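You operate a simulated robot arm through the tools that you are given. There is no shell and no other tool. Be economical: measure what you need, move in short steps, check, and stop when the job is done.

You are at the controls of a simulated robot arm. One attempt, no reset.

## Task
Put the block marked "M" from the inside of the far dark blue crate in the inside of the top crate behind the lined crate and the block that says "N" in the inside of the lined blue crate by the cream machine. Put the clear lamp cover on the inside of the crate of white brushes away on the right corner of the filter cabinet top. Stack the carton that says "labels" from the inside of the crate of white brushes on top of the carton that says "bands". Put the white bristle bundle from the inside of the crate of grey brushes on the top of the beige cabinet and the purple bristle bundle in the inside of the top crate by the desk. Stack the brown oval block from the inside of the top crate behind the lined crate on top of the blue oval block. Do these in any order. Set down upright: clear lamp cover, bristle bundle.

The check looks at the end state, three seconds after you hand in, the way a careful person would. Anything else that was tipped, shoved, dropped, spilled or broken makes it a failure. Lids that push on must go on centred and level and be pressed home; caps that screw on are set level and turned clockwise until they are tight.

## Robot
A 7-joint arm with a fingered hand on a trunk, on a base that drives. Base frame: it is fixed to the floor where the robot stands at the start and does not move with it; the origin is under the middle of the robot, x ahead of it, y to its left, z up. Readings come in mm, rad, newtons and seconds.
With the tool pointing down near the work surface it reaches from about 100 to 600 mm from the robot's upright axis, wherever it stands. Its first joint turns from -1.204 to 3.002 rad. Places, roughly: block [500, 0, 750]; bristle bundle [-1000, 1500, 500]; carton [-500, 0, 1000]; clear lamp cover (7x7x8 cm) [-600, 0, 1000]; inside of the lined blue crate by the cream machin [0, 1600, 1000]; inside of the top crate behind the lined crate [-1800, 1600, 900]; inside of the top crate by the desk [1400, 0, 900]; oval block [-1750, 1500, 1000]; right corner of the filter cabinet top (22x26 cm) [-5700, 3400, 1240]; top of the beige cabinet [-4000, -2000, 800]. Payload 3.4 kg.
Tool frame: the origin (TCP) lies between the finger pads and is the grasp point; the fingertips stand 25 mm ahead of it; z points along the fingers, y is the line along which they close. Largest opening 88 mm; the body of the gripper starts 29 mm behind the TCP. The gripper is a hand of 4 fingers: y runs from the thumb to the fingers, the wrist lies at [-13, -97, -162] in the tool frame.
Orientation is told as [roll, pitch, yaw] about the base's x, y, z axes, in that order, counted from this pose: with the fingers straight down and the wrist toward the robot, the tool's x, y and z point along [0, 1, 0], [1, 0, 0] and [0, 0, -1] of the base frame.

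## Interface
- The arm moves only by the tool servo_tool. Its argument "motion" is a list of rows, each a list of 6 numbers: the turn, a rotation vector about the tool's x, y, z in units of 8 degrees (1.0 is 8 degrees), then the shift along the tool's x, y, z in units of 30 mm (1.0 is 30 mm). In form: [[wx, wy, wz, tx, ty, tz], ...]. A call has 1 to 20 rows; each row shifts and turns the commanded pose from where the row before left it, along the tool's axes as they then stand. A call with a number of a shift or a turn outside -1 to 1 is refused whole. Each row takes 0.2 s and may step no farther than 50 mm and 0.15 rad from the row before; otherwise, the whole call is refused. A pose out of reach is approached as far as the arm can. The call stops where the force on the tool passes 40 N (or 10 N more than at its start, if that is more) or the arm is blocked; 0.2 s more then pass. In this call time passes only in rows, and 0.2 s behind the last. It gives the time, the measured TCP pose, the force on the tool (base axes), the opening and the grip force at its end, in the units of the frame above (readings bear some noise), with the torque about the TCP (base axes, N m) and any sound that the robot's microphone picked up.
- Cameras (640 x 400 px; columns grow to the right, rows downward): "scene" is now at [100.7, 20.6, 1431.4]; the picture's right is [0.25, -0.97, -0.00], its down [-0.90, -0.23, -0.36] and it looks along [0.35, 0.09, -0.93] (base axes); focal length 214 px, centre (320, 200). "wrist" rides on the gripper at [64, -83, -98] in the tool frame; the picture's right is [-0.62, 0.37, -0.69], its down [-0.71, -0.63, 0.30] and it looks along [-0.32, 0.68, 0.65] (tool axes); focal length 265 px, centre (320, 200). There is no depth. A picture from a camera that has moved, and an enlarged one, comes with that camera's place and axes in the base frame and with its lens. The place of the scene camera against the robot may be out by one fixed shift of up to 12 mm in any direction.
- grab_frame(camera): a new picture of that camera. No time passes.
- slide_trunk(by): slides the trunk up (or, below 0, down) by that many mm; the arm and the scene camera ride with it, the base frame stays. It gives what a move gives, with no picture.
- roll_base(legs): drives the robot by 1 to 6 legs, each [ahead, left, turn to the left] in mm, mm and rad, along the robot's own axes; the way and the turn of a leg run together, so that a leg with both is an arc; at most 1500 mm and 3.142 rad a leg. The arm and the cameras ride along, it lands a little off, and it stops where it bumps. It gives what a move gives.
- set_fingers(index, middle, ring, thumb_bend, thumb_turn): sets how far each is bent, from 0 (flat) to 1 (curled in); at 0.3 the hand is open as for a grip, at 0.7 the pads meet at the TCP. One left out holds its place. A second passes; each finger stops where it meets its share of the squeeze, and holds until it gets a number again. It is the only way to open and close the hand. It gives what a move gives, with no picture; readings hold the bend of each and the force on the fingers (four entries, about 0 where the hand has none), thumb and palm. thumb_turn goes from beside the hand (0) to across from the fingers (1), as for a grip.
- pan_tilt(pan, tilt): turns the head with the scene camera to pan (to the left, within 1.501 rad either way) and tilt (down, from -0.506 to 1.204), counted from straight ahead of the robot. It gives what a move gives.
- close_up(camera, box): a new picture of the part [left, top, right, bottom] of that camera's present view, enlarged. No time passes.
- close_job(): hands the job in; it is judged then, once.

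Go step by step. Nothing tells you exact positions but the pictures and the camera data: compare them with the known pose of the tool, close in by small moves and look again before you grip or let go. The budget is 207 turns and 200 pictures, counting those below and the enlarged ones. Unless the task says otherwise, let go and move clear before handing in.

The tools are called after "Request:" as a command line: name --pt "numbers of a row" for each row, then --argument value for the rest, lists and objects as JSON in quotes. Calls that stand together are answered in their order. servo_tool: Moves the arm, as the interface text tells. Its arguments: {"type":"object","properties":{"motion":{"type":"array","items":{"type":"array","items":{"type":"number"}}}},"required":["motion"]} The other tools are called the same way: slide_trunk (by) slides the trunk up or down; set_fingers (index, middle, ring, thumb_bend, thumb_turn) moves the fingers one by one; roll_base (legs) drives the base; pan_tilt (pan, tilt) turns the head that bears the scene camera; grab_frame (camera) takes a picture; close_up (camera, box) takes an enlarged picture of a part of a camera's view; close_job () hands the job in.

At the start:

```text
clock: 0.0
tool_pos: [318.6, -447.0, 1336.7]
tool_rot: [0.0, 0.0, 0.001]
wrist_force: [0.3, 0.0, -0.2]
ft_torque: [-0.04, -0.01, 0.01]
grip_width: 87.6
finger_force: 0.0
shape: jaw
bend: [0.3, 0.3, 0.3, 0.3, 0.98]
finger forces: [0.0, 0.0, 0.1, 0.0, 0.0, 0.1]
trunk travel left (down, up): [-775.0, 65.0]
robot x, y, heading: [5.2, 0.9, -0.005]
head pan, tilt: [0.248, 1.201]
```

scene: 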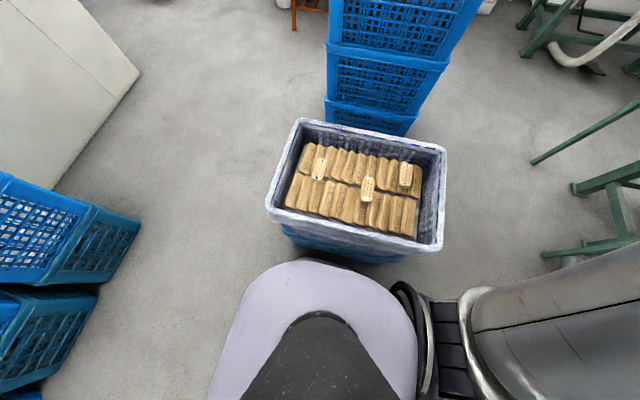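
wrist: 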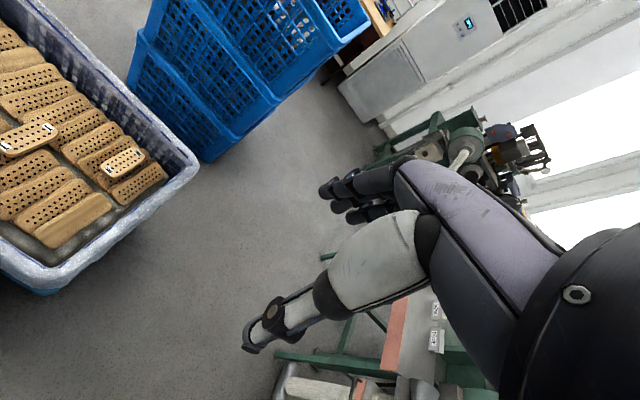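

I see a dark blue crate with brush blocks ahead of me, with three marked blocks. I'll enlarge that and look around first.

Request:
close_up --camera "scene" --box '[260, 110, 460, 260]'

Request:
pan_tilt --pan 1.5 --tilt 0.6

Request:
grab_frame --camera "scene"

Request:
pan_tilt --pan 0 --tilt 0.4

Request:
grab_frame --camera "scene"

Request:
pan_tilt --pan -1.5 --tilt 0.6

Request:
grab_frame --camera "scene"

```text
2.67 times, centred on (360, 185) of scene
camera zoom: at [100.7, 20.6, 1431.4], right [0.25, -0.97, 0.0], down [-0.9, -0.23, -0.36], along [0.35, 0.09, -0.93], focal length 572 px, centre (213, 240)
```

zoom: 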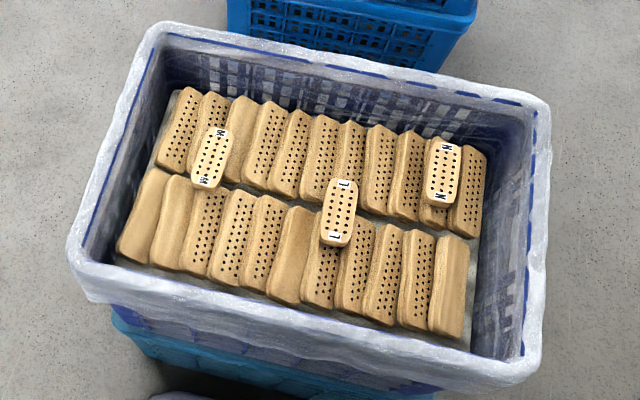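

```text
clock: 1.4
tool_pos: [318.0, -446.8, 1338.1]
tool_rot: [0.001, 0.001, 0.001]
wrist_force: [0.3, 0.1, -0.1]
ft_torque: [0.01, -0.04, 0.01]
grip_width: 87.6
finger_force: 0.1
shape: jaw
bend: [0.3, 0.3, 0.3, 0.3, 0.98]
finger forces: [0.0, 0.0, 0.0, 0.1, 0.1, 0.1]
trunk travel left (down, up): [-775.0, 65.0]
robot x, y, heading: [0.7, -1.5, -0.002]
head pan, tilt: [1.499, 0.6]
```

```text
196 pictures are left
camera scene: at [52.9, 95.0, 1476.0], right [1.0, -0.07, 0.0], down [-0.04, -0.56, -0.82], along [0.06, 0.82, -0.57], focal length 214 px, centre (320, 200)
```

scene: 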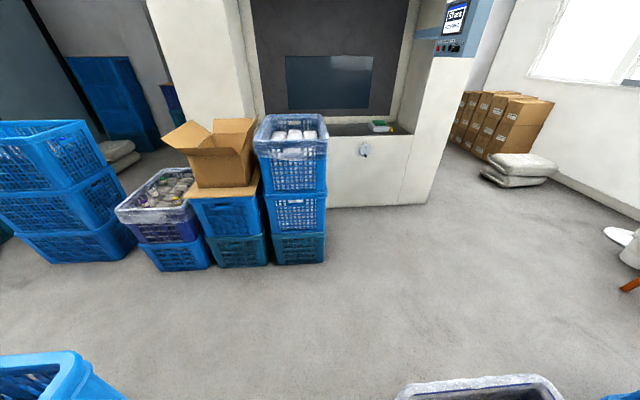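

```text
clock: 3.0
tool_pos: [319.7, -446.0, 1337.6]
tool_rot: [0.0, 0.0, 0.001]
wrist_force: [-0.6, 0.2, -0.4]
ft_torque: [-0.01, 0.0, 0.02]
grip_width: 87.7
finger_force: 0.1
shape: jaw
bend: [0.3, 0.3, 0.3, 0.3, 0.98]
finger forces: [0.0, 0.0, 0.0, 0.0, 0.0, 0.0]
trunk travel left (down, up): [-775.0, 65.0]
robot x, y, heading: [-0.6, 1.9, 0.001]
head pan, tilt: [0.0, 0.4]
```

```text
195 pictures are left
camera scene: at [139.1, 7.0, 1494.3], right [0.0, -1.0, 0.0], down [-0.39, 0.0, -0.92], along [0.92, 0.0, -0.39], focal length 214 px, centre (320, 200)
```

scene: 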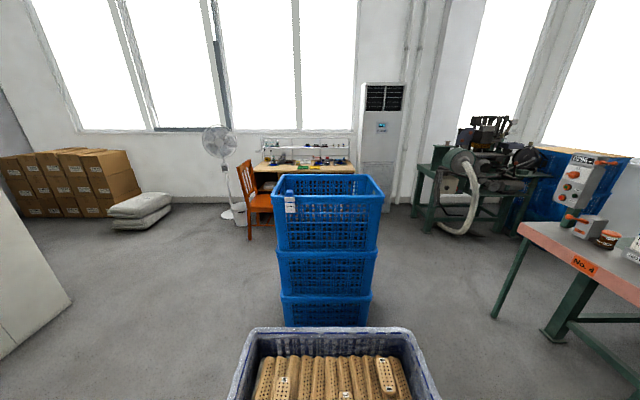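

```text
clock: 4.6
tool_pos: [320.2, -446.8, 1338.1]
tool_rot: [0.001, 0.0, 0.0]
wrist_force: [0.9, -0.2, 0.2]
ft_torque: [-0.01, 0.02, 0.01]
grip_width: 87.3
finger_force: 0.1
shape: jaw
bend: [0.3, 0.3, 0.3, 0.3, 0.98]
finger forces: [0.0, 0.0, 0.1, 0.0, 0.0, 0.0]
trunk travel left (down, up): [-775.0, 65.0]
robot x, y, heading: [0.6, 1.0, -0.004]
head pan, tilt: [-1.499, 0.6]
```

```text
194 pictures are left
camera scene: at [52.9, -81.3, 1476.0], right [-1.0, -0.07, 0.0], down [-0.04, 0.56, -0.83], along [0.06, -0.82, -0.56], focal length 214 px, centre (320, 200)
```

scene: 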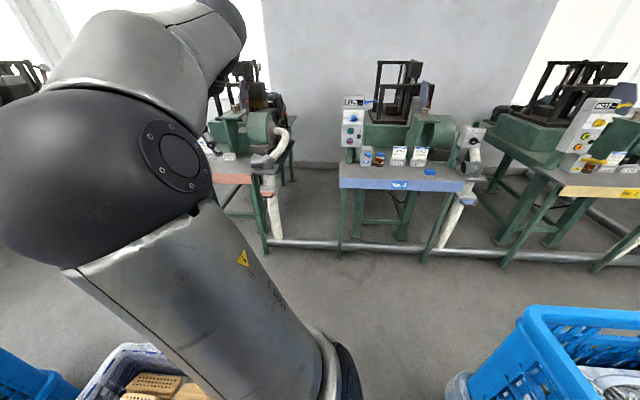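

I'm getting the lay of the room; now I'll zoom in on the marked blocks to read their letters.

Request:
pan_tilt --pan 0 --tilt 1.1

Request:
close_up --camera "scene" --box '[240, 130, 400, 230]'

Request:
grab_frame --camera "scene"

```text
clock: 6.2
tool_pos: [319.3, -445.9, 1337.9]
tool_rot: [0.001, 0.001, 0.0]
wrist_force: [0.9, 0.9, -0.1]
ft_torque: [0.0, -0.02, 0.02]
grip_width: 87.7
finger_force: 0.1
shape: jaw
bend: [0.3, 0.3, 0.3, 0.3, 0.98]
finger forces: [0.0, 0.0, 0.0, 0.0, 0.0, 0.0]
trunk travel left (down, up): [-775.0, 65.0]
robot x, y, heading: [0.2, -3.7, 0.003]
head pan, tilt: [0.0, 1.1]
```

```text
4.00 times, centred on (320, 180) of scene
camera zoom: at [109.7, 6.8, 1437.4], right [0.0, -1.0, 0.0], down [-0.89, 0.0, -0.45], along [0.45, 0.0, -0.89], focal length 858 px, centre (320, 280)
```

zoom: 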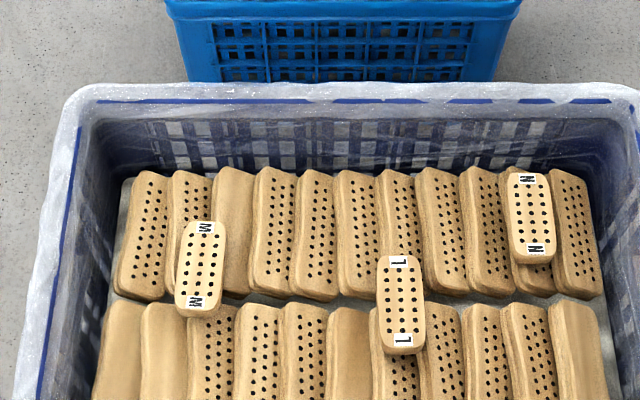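

```text
192 pictures are left
camera scene: at [109.7, 6.8, 1437.4], right [0.0, -1.0, 0.0], down [-0.89, 0.0, -0.45], along [0.45, 0.0, -0.89], focal length 214 px, centre (320, 200)
```

scene: 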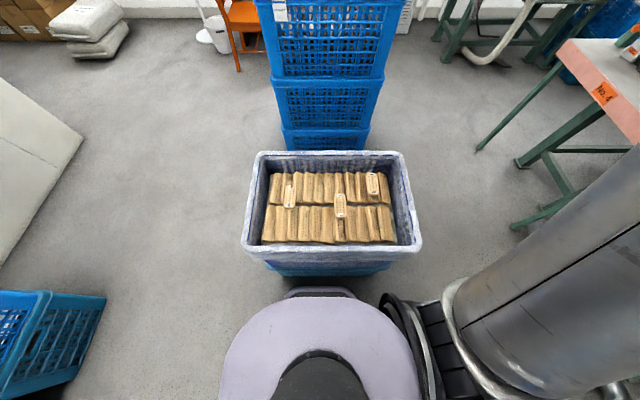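

M is the left block at about (470,116), N the right at about (521,-190), with L between them. I'll bring the hand above N turned so it closes across the block's width, wrist toward the crate's middle.

Request:
servo_tool --pt "0 0 0 0.95 0.74 0" --pt "0 0 0 0.95 0.74 0" --pt "0 0 0 0.95 0.74 0" --pt "0 0 0 0.95 0.74 0" --pt "0 0 0 0.95 0.74 0" --pt "0 0 0 0.95 0.74 0" --pt "0 0 0 0.95 0.74 0" --pt "0 0 0 0.95 0.74 0" --pt "0 0 0 0.95 0.74 0" --pt "0 0 1 0 0 0.5" --pt "0 0 1 0 0 0.5" --pt "0 0 1 0 0 0.5" --pt "0 0 1 0 0 0.5" --pt "0 0 1 0 0 0.5" --pt "0 0 1 0 0 0.5" --pt "0 0 1 0 0 0.5" --pt "0 0 1 0 0 0.5" --pt "0 0 1 0 0 0.5" --pt "0 0 1 0 0 0.5" --pt "0 0 1 0 0 0.5"

Request:
grab_frame --camera "scene"

Request:
grab_frame --camera "wrist"

```text
clock: 10.4
tool_pos: [383.9, -402.3, 1119.3]
tool_rot: [-0.026, 0.019, -1.388]
wrist_force: [0.5, 1.3, -0.3]
ft_torque: [-0.05, 0.01, 0.03]
grip_width: 87.8
finger_force: 0.0
shape: jaw
bend: [0.3, 0.3, 0.3, 0.3, 0.98]
finger forces: [0.0, 0.0, 0.1, 0.1, 0.1, 0.0]
out of reach, approached as far as the arm can: row 12, 13, 14, 15, 16, 17, 18, 19, 20
trunk travel left (down, up): [-775.0, 65.0]
robot x, y, heading: [2.7, 1.2, -0.002]
head pan, tilt: [0.0, 1.1]
```

```text
191 pictures are left
camera scene: at [110.2, 8.8, 1437.5], right [0.0, -1.0, 0.0], down [-0.89, 0.0, -0.45], along [0.45, 0.0, -0.89], focal length 214 px, centre (320, 200)
```

scene: 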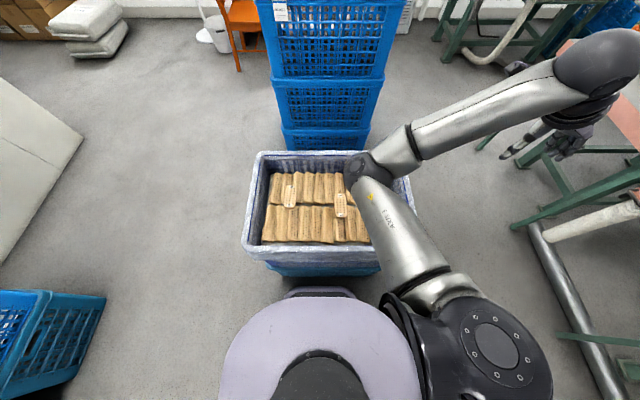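

```text
190 pictures are left
camera wrist: at [434.6, -310.0, 1216.9], right [-0.52, -0.48, 0.7], down [-0.82, 0.49, -0.27], along [-0.22, -0.72, -0.66], focal length 265 px, centre (320, 200)
```

wrist: 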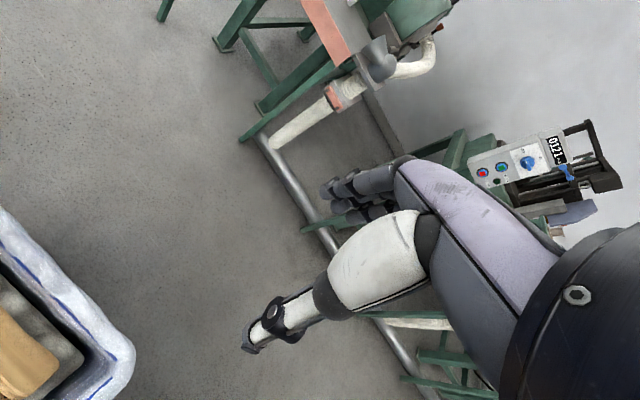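

The wrist-inward yaw is out of reach, so I'll undo that turn and instead use the opposite yaw, while keeping an eye on the crate's right wall.

Request:
servo_tool --pt "0 0 -1 0 0 -0.5" --pt "0 0 -1 0 0 -0.5" --pt "0 0 -1 0 0 -0.5" --pt "0 0 -1 0 0 -0.5" --pt "0 0 -1 0 0 -0.5" --pt "0 0 -1 0 0 -0.5" --pt "0 0 -1 0 0 -0.5" --pt "0 0 -1 0 0 -0.5" --pt "0 0 -1 0 0 -0.5" --pt "0 0 -1 0 0 -0.5"

Request:
slide_trunk --by -250

Request:
grab_frame --camera "scene"

```text
clock: 12.6
tool_pos: [385.0, -408.0, 1269.6]
tool_rot: [0.012, 0.024, 0.0]
wrist_force: [0.5, 0.2, -1.0]
ft_torque: [0.0, -0.01, 0.01]
grip_width: 87.8
finger_force: 0.0
shape: jaw
bend: [0.3, 0.3, 0.3, 0.3, 0.98]
finger forces: [0.1, 0.0, 0.0, 0.0, 0.0, 0.0]
trunk travel left (down, up): [-775.0, 65.0]
robot x, y, heading: [1.3, 1.2, -0.002]
head pan, tilt: [0.0, 1.1]
```

```text
clock: 15.2
tool_pos: [386.7, -406.0, 1019.2]
tool_rot: [0.013, 0.024, -0.003]
wrist_force: [0.8, 0.4, 0.0]
ft_torque: [-0.01, -0.04, -0.01]
grip_width: 87.6
finger_force: 0.0
shape: jaw
bend: [0.3, 0.3, 0.3, 0.3, 0.98]
finger forces: [0.0, 0.1, 0.0, 0.1, 0.1, 0.0]
trunk travel left (down, up): [-525.0, 315.0]
robot x, y, heading: [-1.4, -0.7, -0.003]
head pan, tilt: [0.0, 1.1]
```

```text
189 pictures are left
camera scene: at [109.6, 7.0, 1187.4], right [0.0, -1.0, 0.0], down [-0.89, 0.0, -0.45], along [0.45, 0.0, -0.89], focal length 214 px, centre (320, 200)
```

scene: 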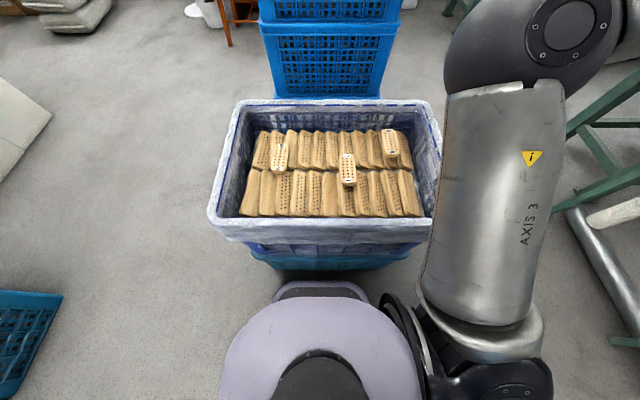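

I'll zoom in on the blocks from this lower viewpoint to triangulate their height.

Request:
close_up --camera "scene" --box '[200, 90, 456, 250]'

```text
2.50 times, centred on (328, 170) of scene
camera zoom: at [109.6, 7.0, 1187.4], right [0.0, -1.0, 0.0], down [-0.89, 0.0, -0.45], along [0.45, 0.0, -0.89], focal length 536 px, centre (300, 275)
```

zoom: 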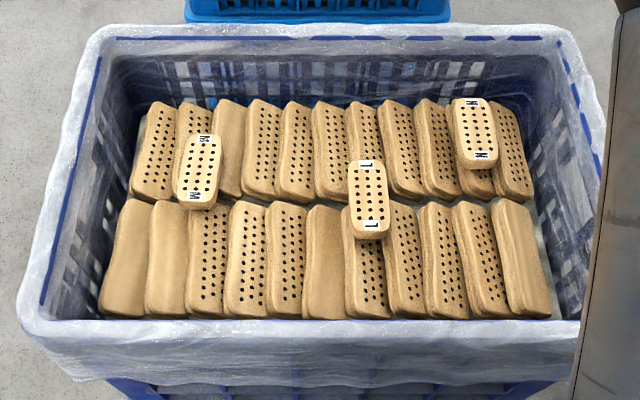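

The M and N tops are at z≈675 and the crate rim at about 715, so the wall is no obstacle. I'll roll 50 mm ahead and yaw the hand left by about 90°.

Request:
roll_base --legs '[[50, 0, 0]]'

Request:
servo_tool --pt "0 0 -1 0 0 0" --pt "0 0 -1 0 0 0" --pt "0 0 -1 0 0 0" --pt "0 0 -1 0 0 0" --pt "0 0 -1 0 0 0" --pt "0 0 -1 0 0 0" --pt "0 0 -1 0 0 0" --pt "0 0 -1 0 0 0" --pt "0 0 -1 0 0 0" --pt "0 0 -1 0 0 0" --pt "0 0 -1 0 0 0"

```text
clock: 16.1
tool_pos: [436.3, -406.8, 1017.6]
tool_rot: [0.012, 0.025, -0.005]
wrist_force: [-0.1, -0.3, -0.4]
ft_torque: [-0.02, 0.0, -0.04]
grip_width: 87.9
finger_force: 0.1
shape: jaw
bend: [0.3, 0.3, 0.3, 0.3, 0.98]
finger forces: [0.1, 0.0, 0.0, 0.1, 0.1, 0.0]
trunk travel left (down, up): [-525.0, 315.0]
robot x, y, heading: [49.6, 0.4, -0.007]
head pan, tilt: [0.0, 1.1]
```

```text
clock: 18.5
tool_pos: [395.7, -394.7, 1014.1]
tool_rot: [0.02, -0.008, 1.531]
wrist_force: [0.2, 0.4, 0.2]
ft_torque: [0.01, 0.02, 0.0]
grip_width: 87.8
finger_force: 0.1
shape: jaw
bend: [0.3, 0.3, 0.3, 0.3, 0.98]
finger forces: [0.0, 0.0, 0.0, 0.0, 0.1, 0.1]
out of reach, approached as far as the arm can: row 11
trunk travel left (down, up): [-525.0, 315.0]
robot x, y, heading: [52.8, -1.7, -0.001]
head pan, tilt: [0.0, 1.1]
```

Request:
servo_tool --pt "0 0 0 -0.86 0.87 0" --pt "0 0 0 -0.86 0.87 0" --pt "0 0 0 -0.86 0.87 0" --pt "0 0 0 -0.86 0.87 0" --pt "0 0 0 -0.86 0.87 0" --pt "0 0 0 -0.86 0.87 0" --pt "0 0 0 -0.86 0.87 0"

Request:
grab_frame --camera "scene"

Request:
grab_frame --camera "wrist"

```text
clock: 20.1
tool_pos: [587.6, -219.6, 1008.8]
tool_rot: [0.025, -0.013, 1.528]
wrist_force: [0.6, -0.4, -0.6]
ft_torque: [-0.02, 0.03, -0.01]
grip_width: 87.7
finger_force: 0.1
shape: jaw
bend: [0.3, 0.3, 0.3, 0.3, 0.98]
finger forces: [0.0, 0.1, 0.0, 0.1, 0.1, 0.0]
trunk travel left (down, up): [-525.0, 315.0]
robot x, y, heading: [47.7, 3.2, 0.003]
head pan, tilt: [0.0, 1.1]
```

```text
187 pictures are left
camera scene: at [160.4, 6.1, 1187.3], right [0.0, -1.0, 0.0], down [-0.89, 0.0, -0.45], along [0.45, 0.0, -0.89], focal length 214 px, centre (320, 200)
```

scene: 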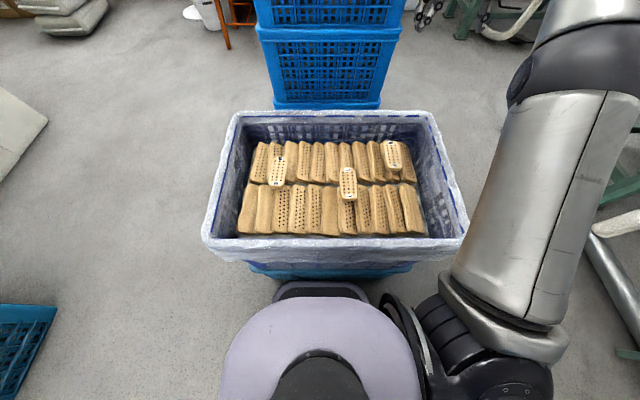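

```text
186 pictures are left
camera wrist: at [521.3, -302.5, 1107.2], right [0.65, 0.33, 0.68], down [0.68, -0.66, -0.33], along [0.34, 0.68, -0.65], focal length 265 px, centre (320, 200)
```

wrist: 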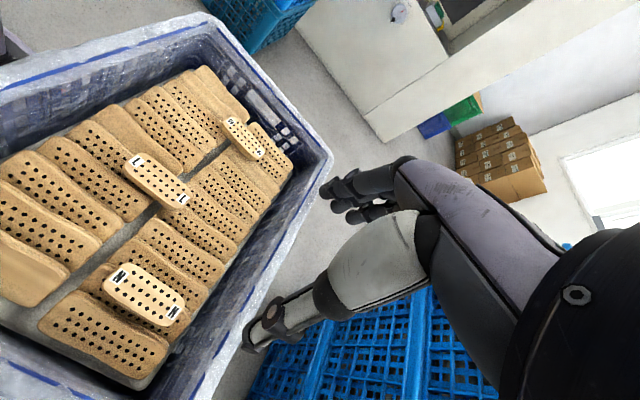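

The wrist view agrees that N is at about (575,-218). I'll narrow the hand a bit, then descend partway.

Request:
set_fingers --index 0.4 --middle 0.4 --ring 0.4 --thumb_bend 0.4

Request:
servo_tool --pt "0 0 0 0.37 0 0.9" --pt "0 0 0 0 0 1" --pt "0 0 0 0 0 1" --pt "0 0 0 0 0 1" --pt "0 0 0 0 0 1" --pt "0 0 0 0 0 1" --pt "0 0 0 0 0 1" --pt "0 0 0 0 0 1"

Request:
grab_frame --camera "scene"

Request:
grab_frame --camera "wrist"

```text
clock: 21.1
tool_pos: [588.2, -220.6, 1009.7]
tool_rot: [0.024, -0.011, 1.529]
wrist_force: [0.0, 0.3, 0.1]
ft_torque: [0.03, 0.02, -0.03]
grip_width: 64.0
finger_force: 0.0
shape: fingers
bend: [0.4, 0.4, 0.4, 0.4, 0.98]
finger forces: [0.0, 0.0, 0.0, 0.0, 0.0, 0.0]
trunk travel left (down, up): [-525.0, 315.0]
robot x, y, heading: [50.0, -0.3, -0.001]
head pan, tilt: [0.0, 1.1]
```

```text
clock: 22.9
tool_pos: [567.9, -217.6, 773.8]
tool_rot: [0.023, -0.011, 1.529]
wrist_force: [-0.8, -0.2, 0.3]
ft_torque: [0.0, 0.03, 0.03]
grip_width: 64.2
finger_force: 0.1
shape: fingers
bend: [0.4, 0.4, 0.4, 0.4, 0.98]
finger forces: [0.0, 0.0, 0.0, 0.0, 0.1, 0.1]
trunk travel left (down, up): [-525.0, 315.0]
robot x, y, heading: [45.0, 0.8, -0.001]
head pan, tilt: [0.0, 1.1]
```

```text
185 pictures are left
camera scene: at [159.8, 6.5, 1187.4], right [0.0, -1.0, 0.0], down [-0.89, 0.0, -0.45], along [0.45, 0.0, -0.89], focal length 214 px, centre (320, 200)
```

scene: 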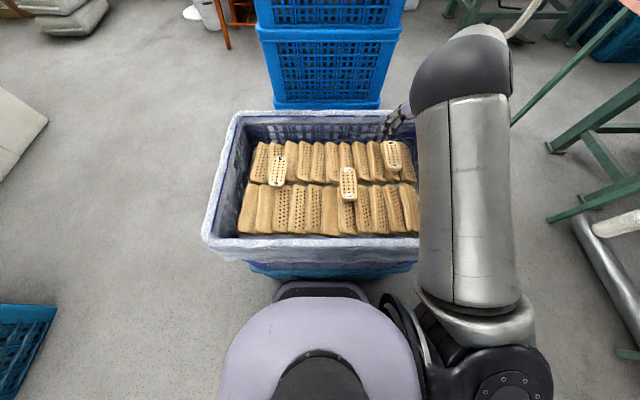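

```text
184 pictures are left
camera wrist: at [501.2, -300.5, 871.7], right [0.65, 0.33, 0.68], down [0.68, -0.65, -0.33], along [0.34, 0.68, -0.65], focal length 265 px, centre (320, 200)
```

wrist: 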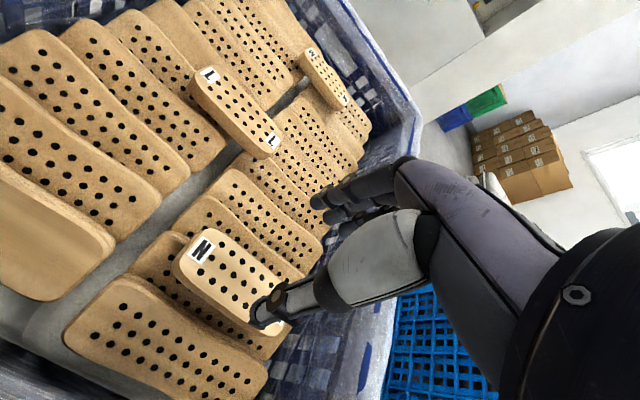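

Request:
close_up --camera "scene" --box '[350, 90, 430, 190]'

Request:
servo_tool --pt "0 0 0 0 0 1" --pt "0 0 0 -0.1 -0.15 1"

Request:
grab_frame --camera "wrist"

Request:
close_up --camera "scene" --box '[350, 90, 430, 190]'

```text
4.00 times, centred on (390, 140) of scene
camera zoom: at [159.8, 6.5, 1187.4], right [0.0, -1.0, 0.0], down [-0.89, 0.0, -0.45], along [0.45, 0.0, -0.89], focal length 858 px, centre (40, 440)
```

zoom: 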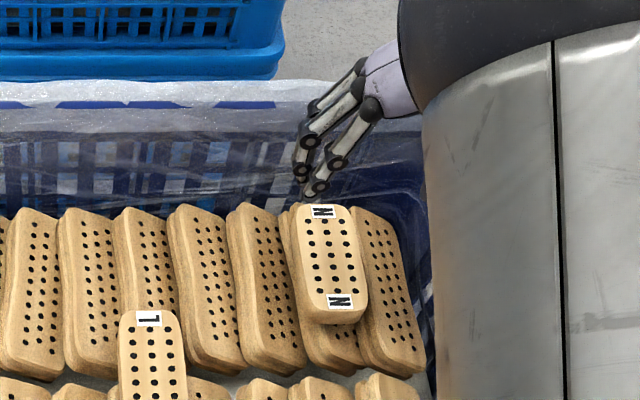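

```text
clock: 23.5
tool_pos: [569.0, -221.0, 714.2]
tool_rot: [0.025, -0.011, 1.531]
wrist_force: [-0.9, -0.2, -0.9]
ft_torque: [0.0, -0.01, 0.03]
grip_width: 64.4
finger_force: 0.0
shape: fingers
bend: [0.4, 0.4, 0.4, 0.4, 0.98]
finger forces: [0.0, 0.1, 0.0, 0.0, 0.0, 0.0]
trunk travel left (down, up): [-525.0, 315.0]
robot x, y, heading: [49.8, -0.5, -0.005]
head pan, tilt: [0.0, 1.1]
```

```text
182 pictures are left
camera wrist: at [503.1, -304.6, 812.3], right [0.65, 0.33, 0.68], down [0.68, -0.65, -0.33], along [0.34, 0.68, -0.65], focal length 265 px, centre (320, 200)
```

wrist: 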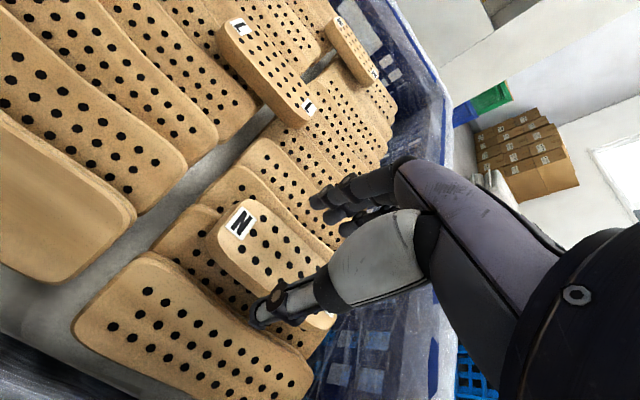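

```text
4.00 times, centred on (390, 140) of scene
camera zoom: at [159.7, 6.5, 1187.4], right [0.0, -1.0, 0.0], down [-0.89, 0.0, -0.45], along [0.45, 0.0, -0.89], focal length 858 px, centre (40, 440)
```

zoom: 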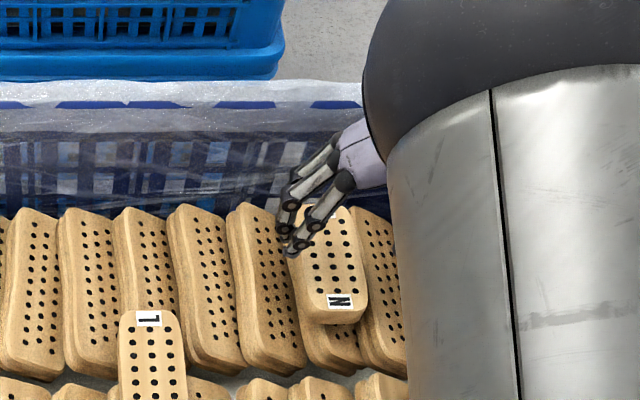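

Request:
servo_tool --pt "0 0 0 -0.1 0.17 0.5" --pt "0 0 0 0 0 0.5" --pt "0 0 0 0 0 0.4"

Request:
close_up --camera "wrist" --box '[160, 150, 400, 350]'

Request:
close_up --camera "scene" --box '[360, 110, 424, 160]'

```text
clock: 24.3
tool_pos: [570.6, -214.7, 676.8]
tool_rot: [0.01, -0.012, 1.532]
wrist_force: [0.9, -0.5, 40.7]
ft_torque: [0.82, -0.29, -0.06]
grip_width: 64.7
finger_force: 20.3
shape: fingers
bend: [0.4, 0.36, 0.4, 0.39, 0.98]
finger forces: [2.6, 28.7, 0.0, 0.0, 8.9, 0.0]
trunk travel left (down, up): [-525.0, 315.0]
robot x, y, heading: [51.0, 0.1, 0.002]
head pan, tilt: [0.0, 1.1]
```

```text
2.00 times, centred on (280, 250) of wrist
camera zoom: at [503.6, -298.1, 774.3], right [0.64, 0.33, 0.69], down [0.69, -0.65, -0.32], along [0.34, 0.68, -0.65], focal length 531 px, centre (400, 100)
```

zoom: 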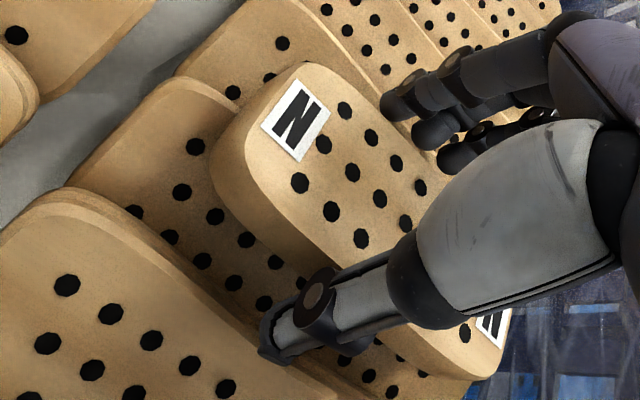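

```text
8.00 times, centred on (392, 135) of scene
camera zoom: at [154.1, 8.7, 1188.8], right [0.0, -1.0, 0.0], down [-0.89, 0.0, -0.46], along [0.46, 0.0, -0.89], focal length 1716 px, centre (-256, 720)
```

zoom: 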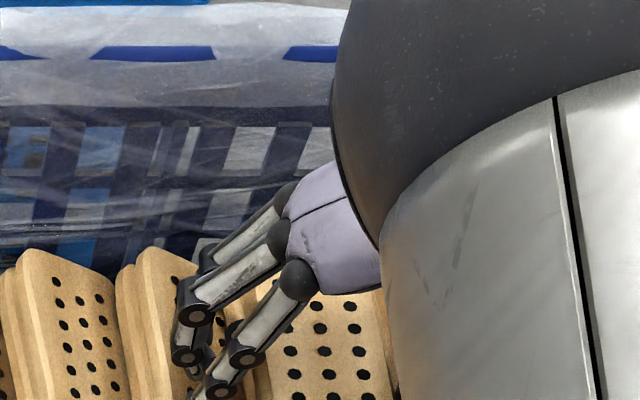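

The fingertips touched the layer below at TCP z≈677. I'll lift 5 mm and close on N.

Request:
servo_tool --pt "0 0 0 0 0 -0.2"

Request:
set_fingers --index 0.6 --middle 0.6 --ring 0.6 --thumb_bend 0.6

Request:
grab_frame --camera "wrist"

```text
clock: 24.7
tool_pos: [570.6, -216.4, 677.6]
tool_rot: [0.022, -0.009, 1.532]
wrist_force: [2.5, -0.7, 23.4]
ft_torque: [0.78, -0.35, -0.04]
grip_width: 64.5
finger_force: 12.1
shape: fingers
bend: [0.4, 0.36, 0.4, 0.39, 0.98]
finger forces: [0.7, 21.1, 0.0, 0.0, 1.7, 0.0]
trunk travel left (down, up): [-525.0, 315.0]
robot x, y, heading: [50.9, 0.1, -0.002]
head pan, tilt: [0.0, 1.1]
```

```text
clock: 25.7
tool_pos: [571.3, -214.5, 679.8]
tool_rot: [0.02, -0.01, 1.531]
wrist_force: [1.5, 6.9, 30.3]
ft_torque: [1.31, -0.31, 0.01]
grip_width: 39.1
finger_force: 22.3
shape: fingers
bend: [0.52, 0.4, 0.55, 0.52, 0.96]
finger forces: [8.8, 24.8, 3.0, 0.1, 7.6, 0.0]
trunk travel left (down, up): [-525.0, 315.0]
robot x, y, heading: [51.7, 2.3, -0.0]
head pan, tilt: [0.0, 1.1]
```

```text
178 pictures are left
camera wrist: at [504.2, -297.5, 777.3], right [0.65, 0.34, 0.69], down [0.68, -0.65, -0.32], along [0.34, 0.68, -0.65], focal length 265 px, centre (320, 200)
```

wrist: 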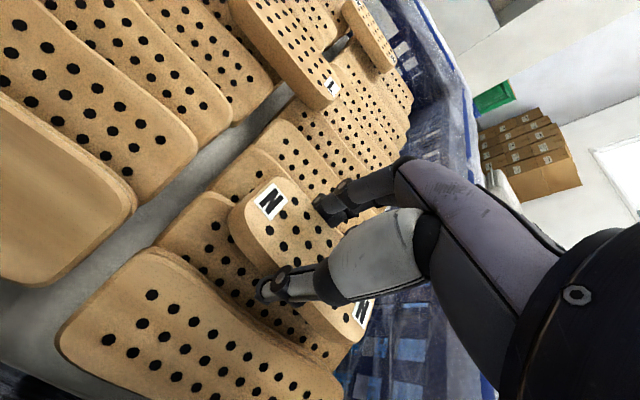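

The thumb, index and ring grip, while the middle finger rests on the block beneath. I'll lift slightly and re-close.

Request:
servo_tool --pt "0 0 0 0 0 -0.3" --pt "0 0 0 0 0 -0.2"

Request:
set_fingers --index 0.65 --middle 0.65 --ring 0.65 --thumb_bend 0.6

Request:
close_up --camera "wrist" --box '[160, 150, 400, 350]'

```text
clock: 26.3
tool_pos: [573.1, -220.0, 690.3]
tool_rot: [0.027, -0.008, 1.531]
wrist_force: [-0.3, 0.1, -1.1]
ft_torque: [0.02, -0.03, -0.03]
grip_width: 39.5
finger_force: 7.4
shape: fingers
bend: [0.52, 0.51, 0.56, 0.52, 0.96]
finger forces: [4.6, 0.0, 2.8, 0.1, 7.5, 0.0]
trunk travel left (down, up): [-525.0, 315.0]
robot x, y, heading: [45.0, 0.3, -0.003]
head pan, tilt: [0.0, 1.1]
```

```text
clock: 27.3
tool_pos: [573.5, -219.6, 692.4]
tool_rot: [0.024, -0.009, 1.531]
wrist_force: [0.2, -0.2, -0.2]
ft_torque: [0.0, 0.0, 0.05]
grip_width: 39.1
finger_force: 11.8
shape: fingers
bend: [0.56, 0.59, 0.61, 0.49, 0.95]
finger forces: [4.9, 4.4, 2.7, 0.0, 12.1, 0.0]
trunk travel left (down, up): [-525.0, 315.0]
robot x, y, heading: [52.1, -2.4, -0.0]
head pan, tilt: [0.0, 1.1]
```

```text
2.00 times, centred on (280, 250) of wrist
camera zoom: at [507.4, -300.8, 789.1], right [0.65, 0.33, 0.68], down [0.68, -0.65, -0.33], along [0.34, 0.68, -0.65], focal length 531 px, centre (400, 100)
```

zoom: 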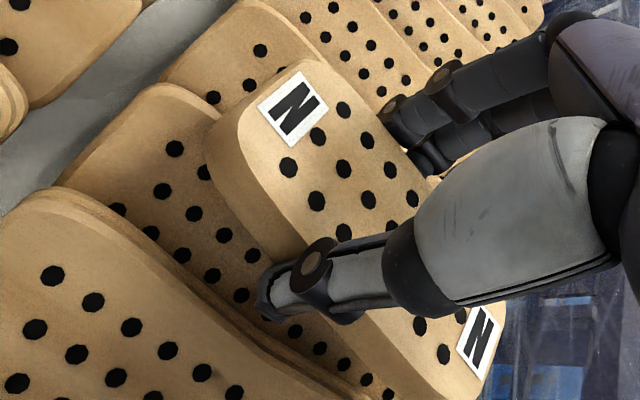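

N is held with all fingers in balance. I'll lift clear.

Request:
servo_tool --pt "0 0 0 0 0 -0.5" --pt "0 0 0 0 0 -1" --pt "0 0 0 0 0 -1" --pt "0 0 0 0 0 -1" --pt "0 0 0 0 0 -1" --pt "0 0 0 0 0 -1" --pt "0 0 0 0 0 -1" --pt "0 0 0 0 0 -1" --pt "0 0 0 0 0 -1"

Request:
grab_frame --camera "wrist"

Request:
pan_tilt --pan 1.5 --tilt 0.5

Request:
grab_frame --camera "scene"

```text
clock: 29.3
tool_pos: [580.0, -219.9, 946.0]
tool_rot: [0.025, -0.01, 1.531]
wrist_force: [-1.4, -0.3, -1.5]
ft_torque: [0.0, 0.02, -0.02]
grip_width: 38.9
finger_force: 12.6
shape: fingers
bend: [0.56, 0.59, 0.61, 0.49, 0.95]
finger forces: [5.2, 4.4, 2.7, 0.0, 12.1, 0.0]
trunk travel left (down, up): [-525.0, 315.0]
robot x, y, heading: [51.1, -3.2, -0.002]
head pan, tilt: [0.0, 1.1]
```

```text
176 pictures are left
camera wrist: at [514.2, -301.5, 1044.8], right [0.65, 0.33, 0.68], down [0.68, -0.66, -0.33], along [0.34, 0.68, -0.65], focal length 265 px, centre (320, 200)
```

wrist: 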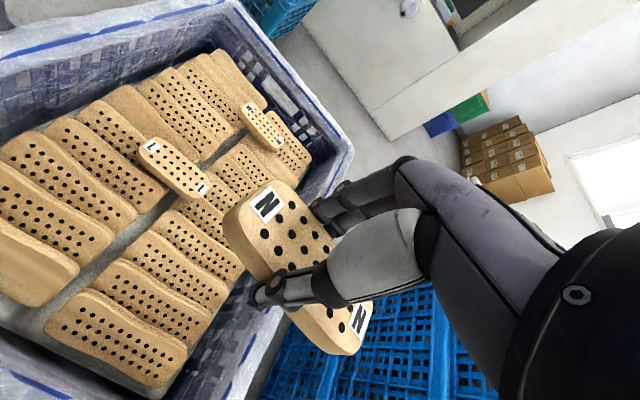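

```text
clock: 30.9
tool_pos: [580.5, -219.8, 945.9]
tool_rot: [0.024, -0.01, 1.53]
wrist_force: [0.1, -0.9, -0.5]
ft_torque: [-0.03, 0.03, -0.02]
grip_width: 38.8
finger_force: 12.0
shape: fingers
bend: [0.56, 0.59, 0.61, 0.49, 0.95]
finger forces: [5.1, 4.4, 2.6, 0.1, 12.1, 0.0]
trunk travel left (down, up): [-525.0, 315.0]
robot x, y, heading: [51.0, 0.0, -0.005]
head pan, tilt: [1.499, 0.499]
```

```text
175 pictures are left
camera scene: at [103.0, 97.5, 1235.1], right [1.0, -0.07, 0.0], down [-0.04, -0.48, -0.88], along [0.06, 0.88, -0.48], focal length 214 px, centre (320, 200)
```

scene: 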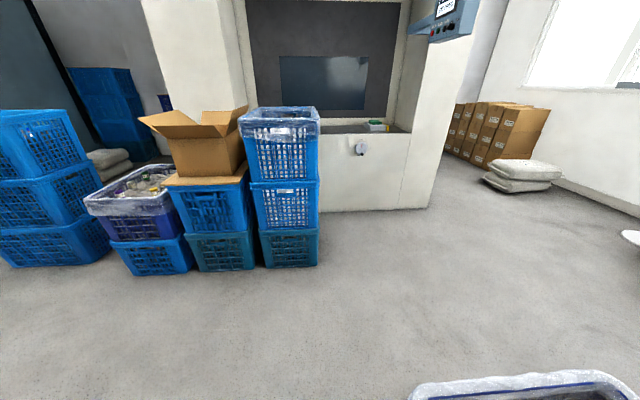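

N is secure. Lined crate front face is at y≈1300, centred near x≈-55, with its rim at about z 1020. I'll raise the trunk, drive left and turn to face it.

Request:
slide_trunk --by 280

Request:
roll_base --legs '[[0, 600, 0], [0, 0, 1.571], [250, 105, 0]]'

Request:
pan_tilt --pan 0 --tilt 0.9

Request:
grab_frame --camera "scene"

Request:
grab_frame --camera "wrist"

```text
clock: 33.8
tool_pos: [580.8, -219.0, 1225.7]
tool_rot: [0.024, -0.012, 1.53]
wrist_force: [-0.9, 0.1, -0.9]
ft_torque: [0.02, -0.01, -0.02]
grip_width: 39.3
finger_force: 11.8
shape: fingers
bend: [0.56, 0.59, 0.61, 0.49, 0.95]
finger forces: [5.1, 4.4, 2.7, 0.0, 12.1, 0.0]
trunk travel left (down, up): [-805.0, 35.0]
robot x, y, heading: [48.4, -1.9, 0.001]
head pan, tilt: [1.499, 0.499]
```

```text
clock: 42.3
tool_pos: [205.5, 1372.4, 1226.2]
tool_rot: [0.025, -0.011, 3.05]
wrist_force: [0.6, 0.7, -0.4]
ft_torque: [-0.02, -0.01, -0.02]
grip_width: 39.1
finger_force: 12.0
shape: fingers
bend: [0.56, 0.59, 0.61, 0.49, 0.95]
finger forces: [5.2, 4.3, 2.7, 0.0, 12.0, 0.0]
trunk travel left (down, up): [-805.0, 35.0]
robot x, y, heading: [-38.1, 851.8, 1.522]
head pan, tilt: [1.499, 0.499]
```

```text
clock: 43.9
tool_pos: [205.3, 1373.6, 1225.6]
tool_rot: [0.024, -0.011, 3.052]
wrist_force: [0.1, 0.1, -1.1]
ft_torque: [0.01, -0.01, -0.01]
grip_width: 39.5
finger_force: 11.8
shape: fingers
bend: [0.56, 0.59, 0.61, 0.49, 0.95]
finger forces: [5.1, 4.3, 2.8, 0.0, 12.0, 0.0]
trunk travel left (down, up): [-805.0, 35.0]
robot x, y, heading: [-38.4, 857.8, 1.518]
head pan, tilt: [0.0, 0.901]
```

```text
174 pictures are left
camera scene: at [-36.8, 985.3, 1481.2], right [1.0, -0.05, 0.0], down [-0.04, -0.78, -0.62], along [0.03, 0.62, -0.78], focal length 214 px, centre (320, 200)
```

scene: 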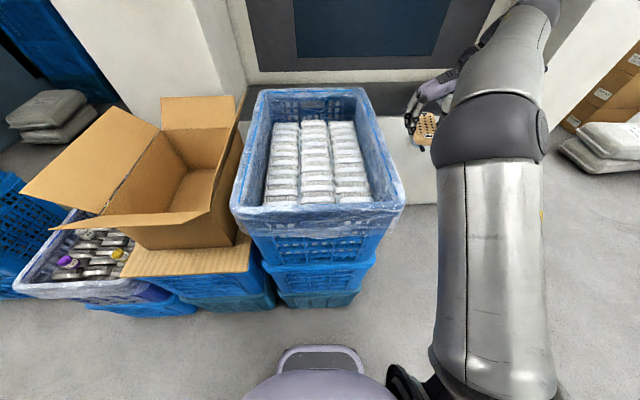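

```text
173 pictures are left
camera wrist: at [283.1, 1303.1, 1324.3], right [-0.3, 0.67, 0.68], down [0.69, 0.65, -0.33], along [-0.66, 0.37, -0.65], focal length 265 px, centre (320, 200)
```

wrist: 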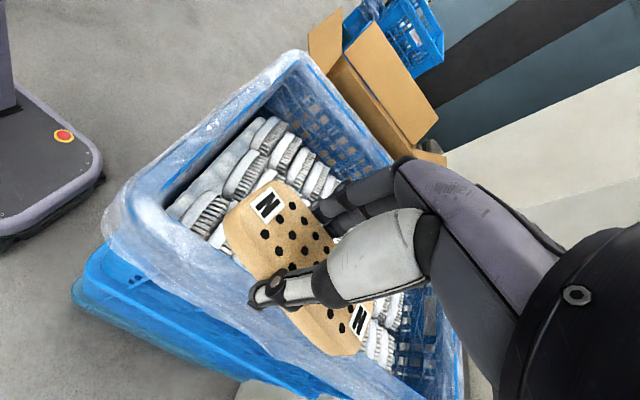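

The lined crate is full of white brushes; N will lie on top of them near the middle. I'll drive 130 mm closer and swing the hand over the crate.

Request:
roll_base --legs '[[130, 0, 0]]'

Request:
servo_tool --pt "0 0 0 0 0.94 0" --pt "0 0 0 0 0.94 0" --pt "0 0 0 0 0.94 0" --pt "0 0 0 0 0.94 0" --pt "0 0 0 0 0.94 0" --pt "0 0 0 0 0.94 0" --pt "0 0 0 0 0.94 0" --pt "0 0 0 0 0.94 0"

Request:
grab_frame --camera "scene"

Request:
grab_frame --camera "wrist"

```text
clock: 45.2
tool_pos: [214.8, 1502.9, 1226.2]
tool_rot: [0.024, -0.011, 3.047]
wrist_force: [-0.8, 0.1, -0.4]
ft_torque: [0.0, 0.02, 0.0]
grip_width: 38.9
finger_force: 12.6
shape: fingers
bend: [0.56, 0.59, 0.61, 0.49, 0.95]
finger forces: [5.1, 4.3, 2.7, 0.0, 12.0, 0.0]
trunk travel left (down, up): [-805.0, 35.0]
robot x, y, heading: [-31.7, 985.5, 1.516]
head pan, tilt: [0.0, 0.901]
```

```text
clock: 47.2
tool_pos: [8.4, 1528.6, 1209.9]
tool_rot: [0.078, -0.026, 3.012]
wrist_force: [1.0, 0.2, -0.8]
ft_torque: [-0.01, -0.01, -0.02]
grip_width: 39.3
finger_force: 12.0
shape: fingers
bend: [0.56, 0.6, 0.61, 0.49, 0.95]
finger forces: [5.1, 4.2, 2.7, 0.1, 12.0, 0.1]
trunk travel left (down, up): [-805.0, 35.0]
robot x, y, heading: [-34.4, 982.3, 1.522]
head pan, tilt: [0.0, 0.901]
stopped in row 8: the arm was blocked; the commanded pose is now the measured one
```

```text
172 pictures are left
camera scene: at [-28.6, 1115.7, 1481.3], right [1.0, -0.05, 0.0], down [-0.04, -0.78, -0.62], along [0.03, 0.62, -0.78], focal length 214 px, centre (320, 200)
```

scene: 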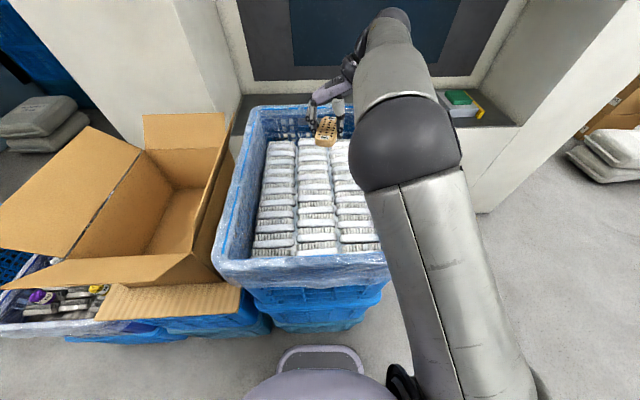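

```text
171 pictures are left
camera wrist: at [85.8, 1462.0, 1308.7], right [-0.26, 0.71, 0.65], down [0.7, 0.6, -0.38], along [-0.66, 0.36, -0.66], focal length 265 px, centre (320, 200)
```

wrist: 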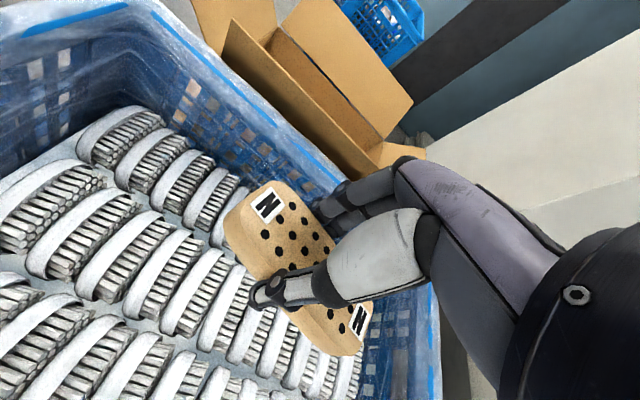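

N is over the brushes. I'll level the hand and lower step by step.

Request:
servo_tool --pt "0.1 -0.3 0 0 0 0.5" --pt "0.1 -0.3 0 0 0 1" --pt "0 0 0 0 0 1" --pt "0 0 0 0 0 1"

Request:
grab_frame --camera "wrist"

Request:
close_up --camera "scene" --box '[200, 80, 400, 280]'

```text
clock: 48.2
tool_pos: [15.5, 1528.6, 1095.5]
tool_rot: [0.01, -0.007, 2.991]
wrist_force: [-0.4, 0.1, -0.2]
ft_torque: [-0.03, 0.03, 0.03]
grip_width: 38.9
finger_force: 11.8
shape: fingers
bend: [0.56, 0.6, 0.61, 0.49, 0.95]
finger forces: [5.1, 4.2, 2.6, 0.1, 12.0, 0.0]
trunk travel left (down, up): [-805.0, 35.0]
robot x, y, heading: [-34.0, 981.6, 1.514]
head pan, tilt: [0.0, 0.901]
```

```text
170 pictures are left
camera wrist: at [87.9, 1453.1, 1193.7], right [-0.27, 0.67, 0.69], down [0.73, 0.61, -0.32], along [-0.63, 0.42, -0.65], focal length 265 px, centre (320, 200)
```

wrist: 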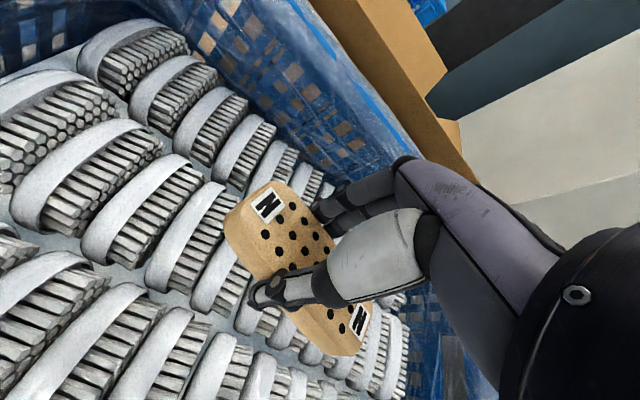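

```text
2.00 times, centred on (300, 180) of scene
camera zoom: at [-29.5, 1116.7, 1481.2], right [1.0, -0.05, 0.0], down [-0.04, -0.78, -0.62], along [0.03, 0.62, -0.78], focal length 429 px, centre (360, 240)
```

zoom: 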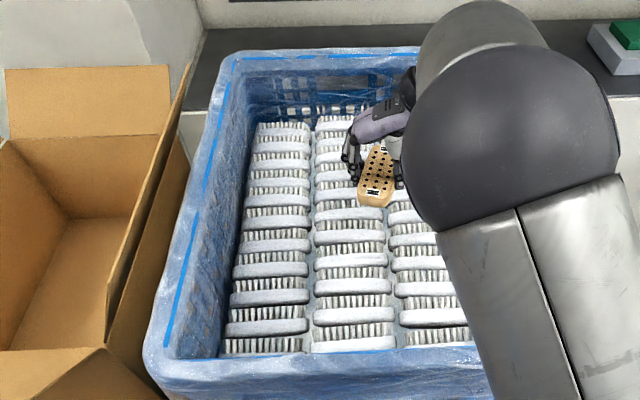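

Request:
servo_tool --pt "0 0 0 0 0 0.7" --pt "0 0 0 0 0 0.7" --pt "0 0 0 0 0 0.7"

Request:
grab_frame --camera "wrist"

Request:
close_up --camera "scene" --box '[260, 80, 400, 200]'

```text
clock: 49.0
tool_pos: [9.2, 1528.5, 1042.8]
tool_rot: [-0.009, -0.006, 3.006]
wrist_force: [0.8, -0.2, -0.7]
ft_torque: [0.0, 0.01, 0.02]
grip_width: 39.1
finger_force: 11.9
shape: fingers
bend: [0.56, 0.6, 0.61, 0.49, 0.95]
finger forces: [5.1, 4.2, 2.7, 0.0, 11.9, 0.0]
trunk travel left (down, up): [-805.0, 35.0]
robot x, y, heading: [-32.4, 984.5, 1.518]
head pan, tilt: [0.0, 0.901]
```

```text
168 pictures are left
camera wrist: at [81.9, 1453.1, 1139.8], right [-0.28, 0.66, 0.7], down [0.72, 0.63, -0.3], along [-0.64, 0.42, -0.65], focal length 265 px, centre (320, 200)
```

wrist: 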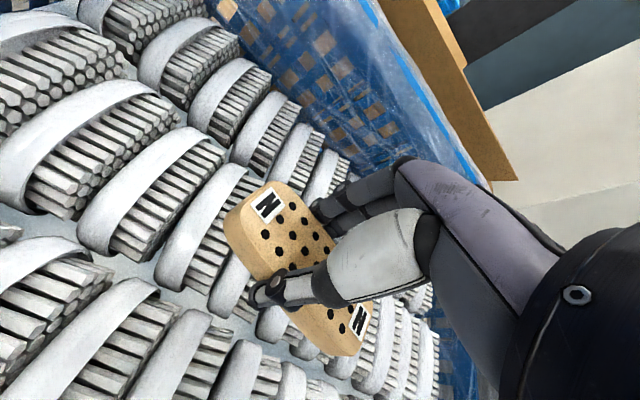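

```text
3.33 times, centred on (330, 140) of scene
camera zoom: at [-29.5, 1116.8, 1481.2], right [1.0, -0.05, 0.0], down [-0.04, -0.78, -0.62], along [0.03, 0.62, -0.78], focal length 715 px, centre (287, 400)
```

zoom: 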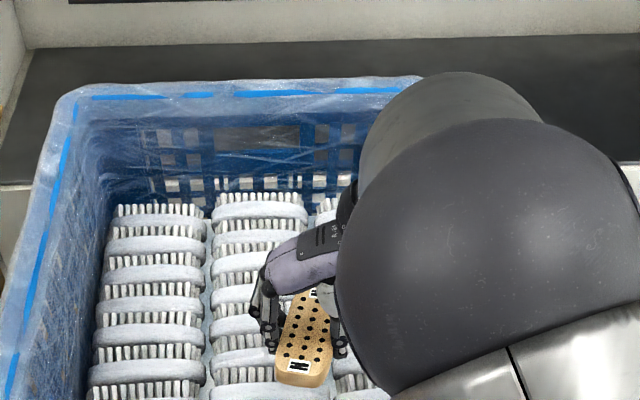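

Request:
servo_tool --pt "0 0 0 0 0 0.4" --pt "0 0 0 0 0 0.4" --pt "0 0 0 0 0 0.4" --pt "0 0 0 0 0 0.3" --pt "0 0 0 0 0 0.3" --pt "0 0 0 0 0 0.3"

Request:
grab_frame --camera "wrist"

```text
clock: 50.3
tool_pos: [3.2, 1530.5, 997.0]
tool_rot: [-0.025, -0.009, 3.016]
wrist_force: [1.1, -6.4, 22.2]
ft_torque: [-0.24, 0.38, 0.11]
grip_width: 39.2
finger_force: 24.6
shape: fingers
bend: [0.58, 0.6, 0.62, 0.48, 0.95]
finger forces: [19.1, 14.6, 1.9, 0.0, 13.8, 0.0]
trunk travel left (down, up): [-805.0, 35.0]
robot x, y, heading: [-33.6, 985.6, 1.518]
head pan, tilt: [0.0, 0.901]
stopped in row 6: the force on the tool passed its limit at 48 N (the readings are from after the stop); the commanded pose is now the measured one
```

```text
166 pictures are left
camera wrist: at [78.0, 1452.7, 1091.3], right [-0.29, 0.64, 0.71], down [0.71, 0.64, -0.29], along [-0.64, 0.42, -0.64], focal length 265 px, centre (320, 200)
```

wrist: 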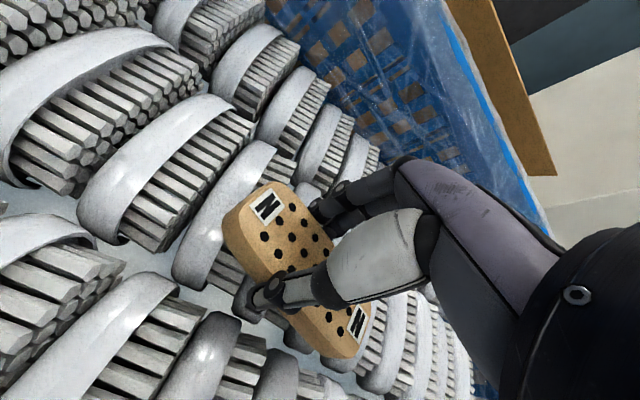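

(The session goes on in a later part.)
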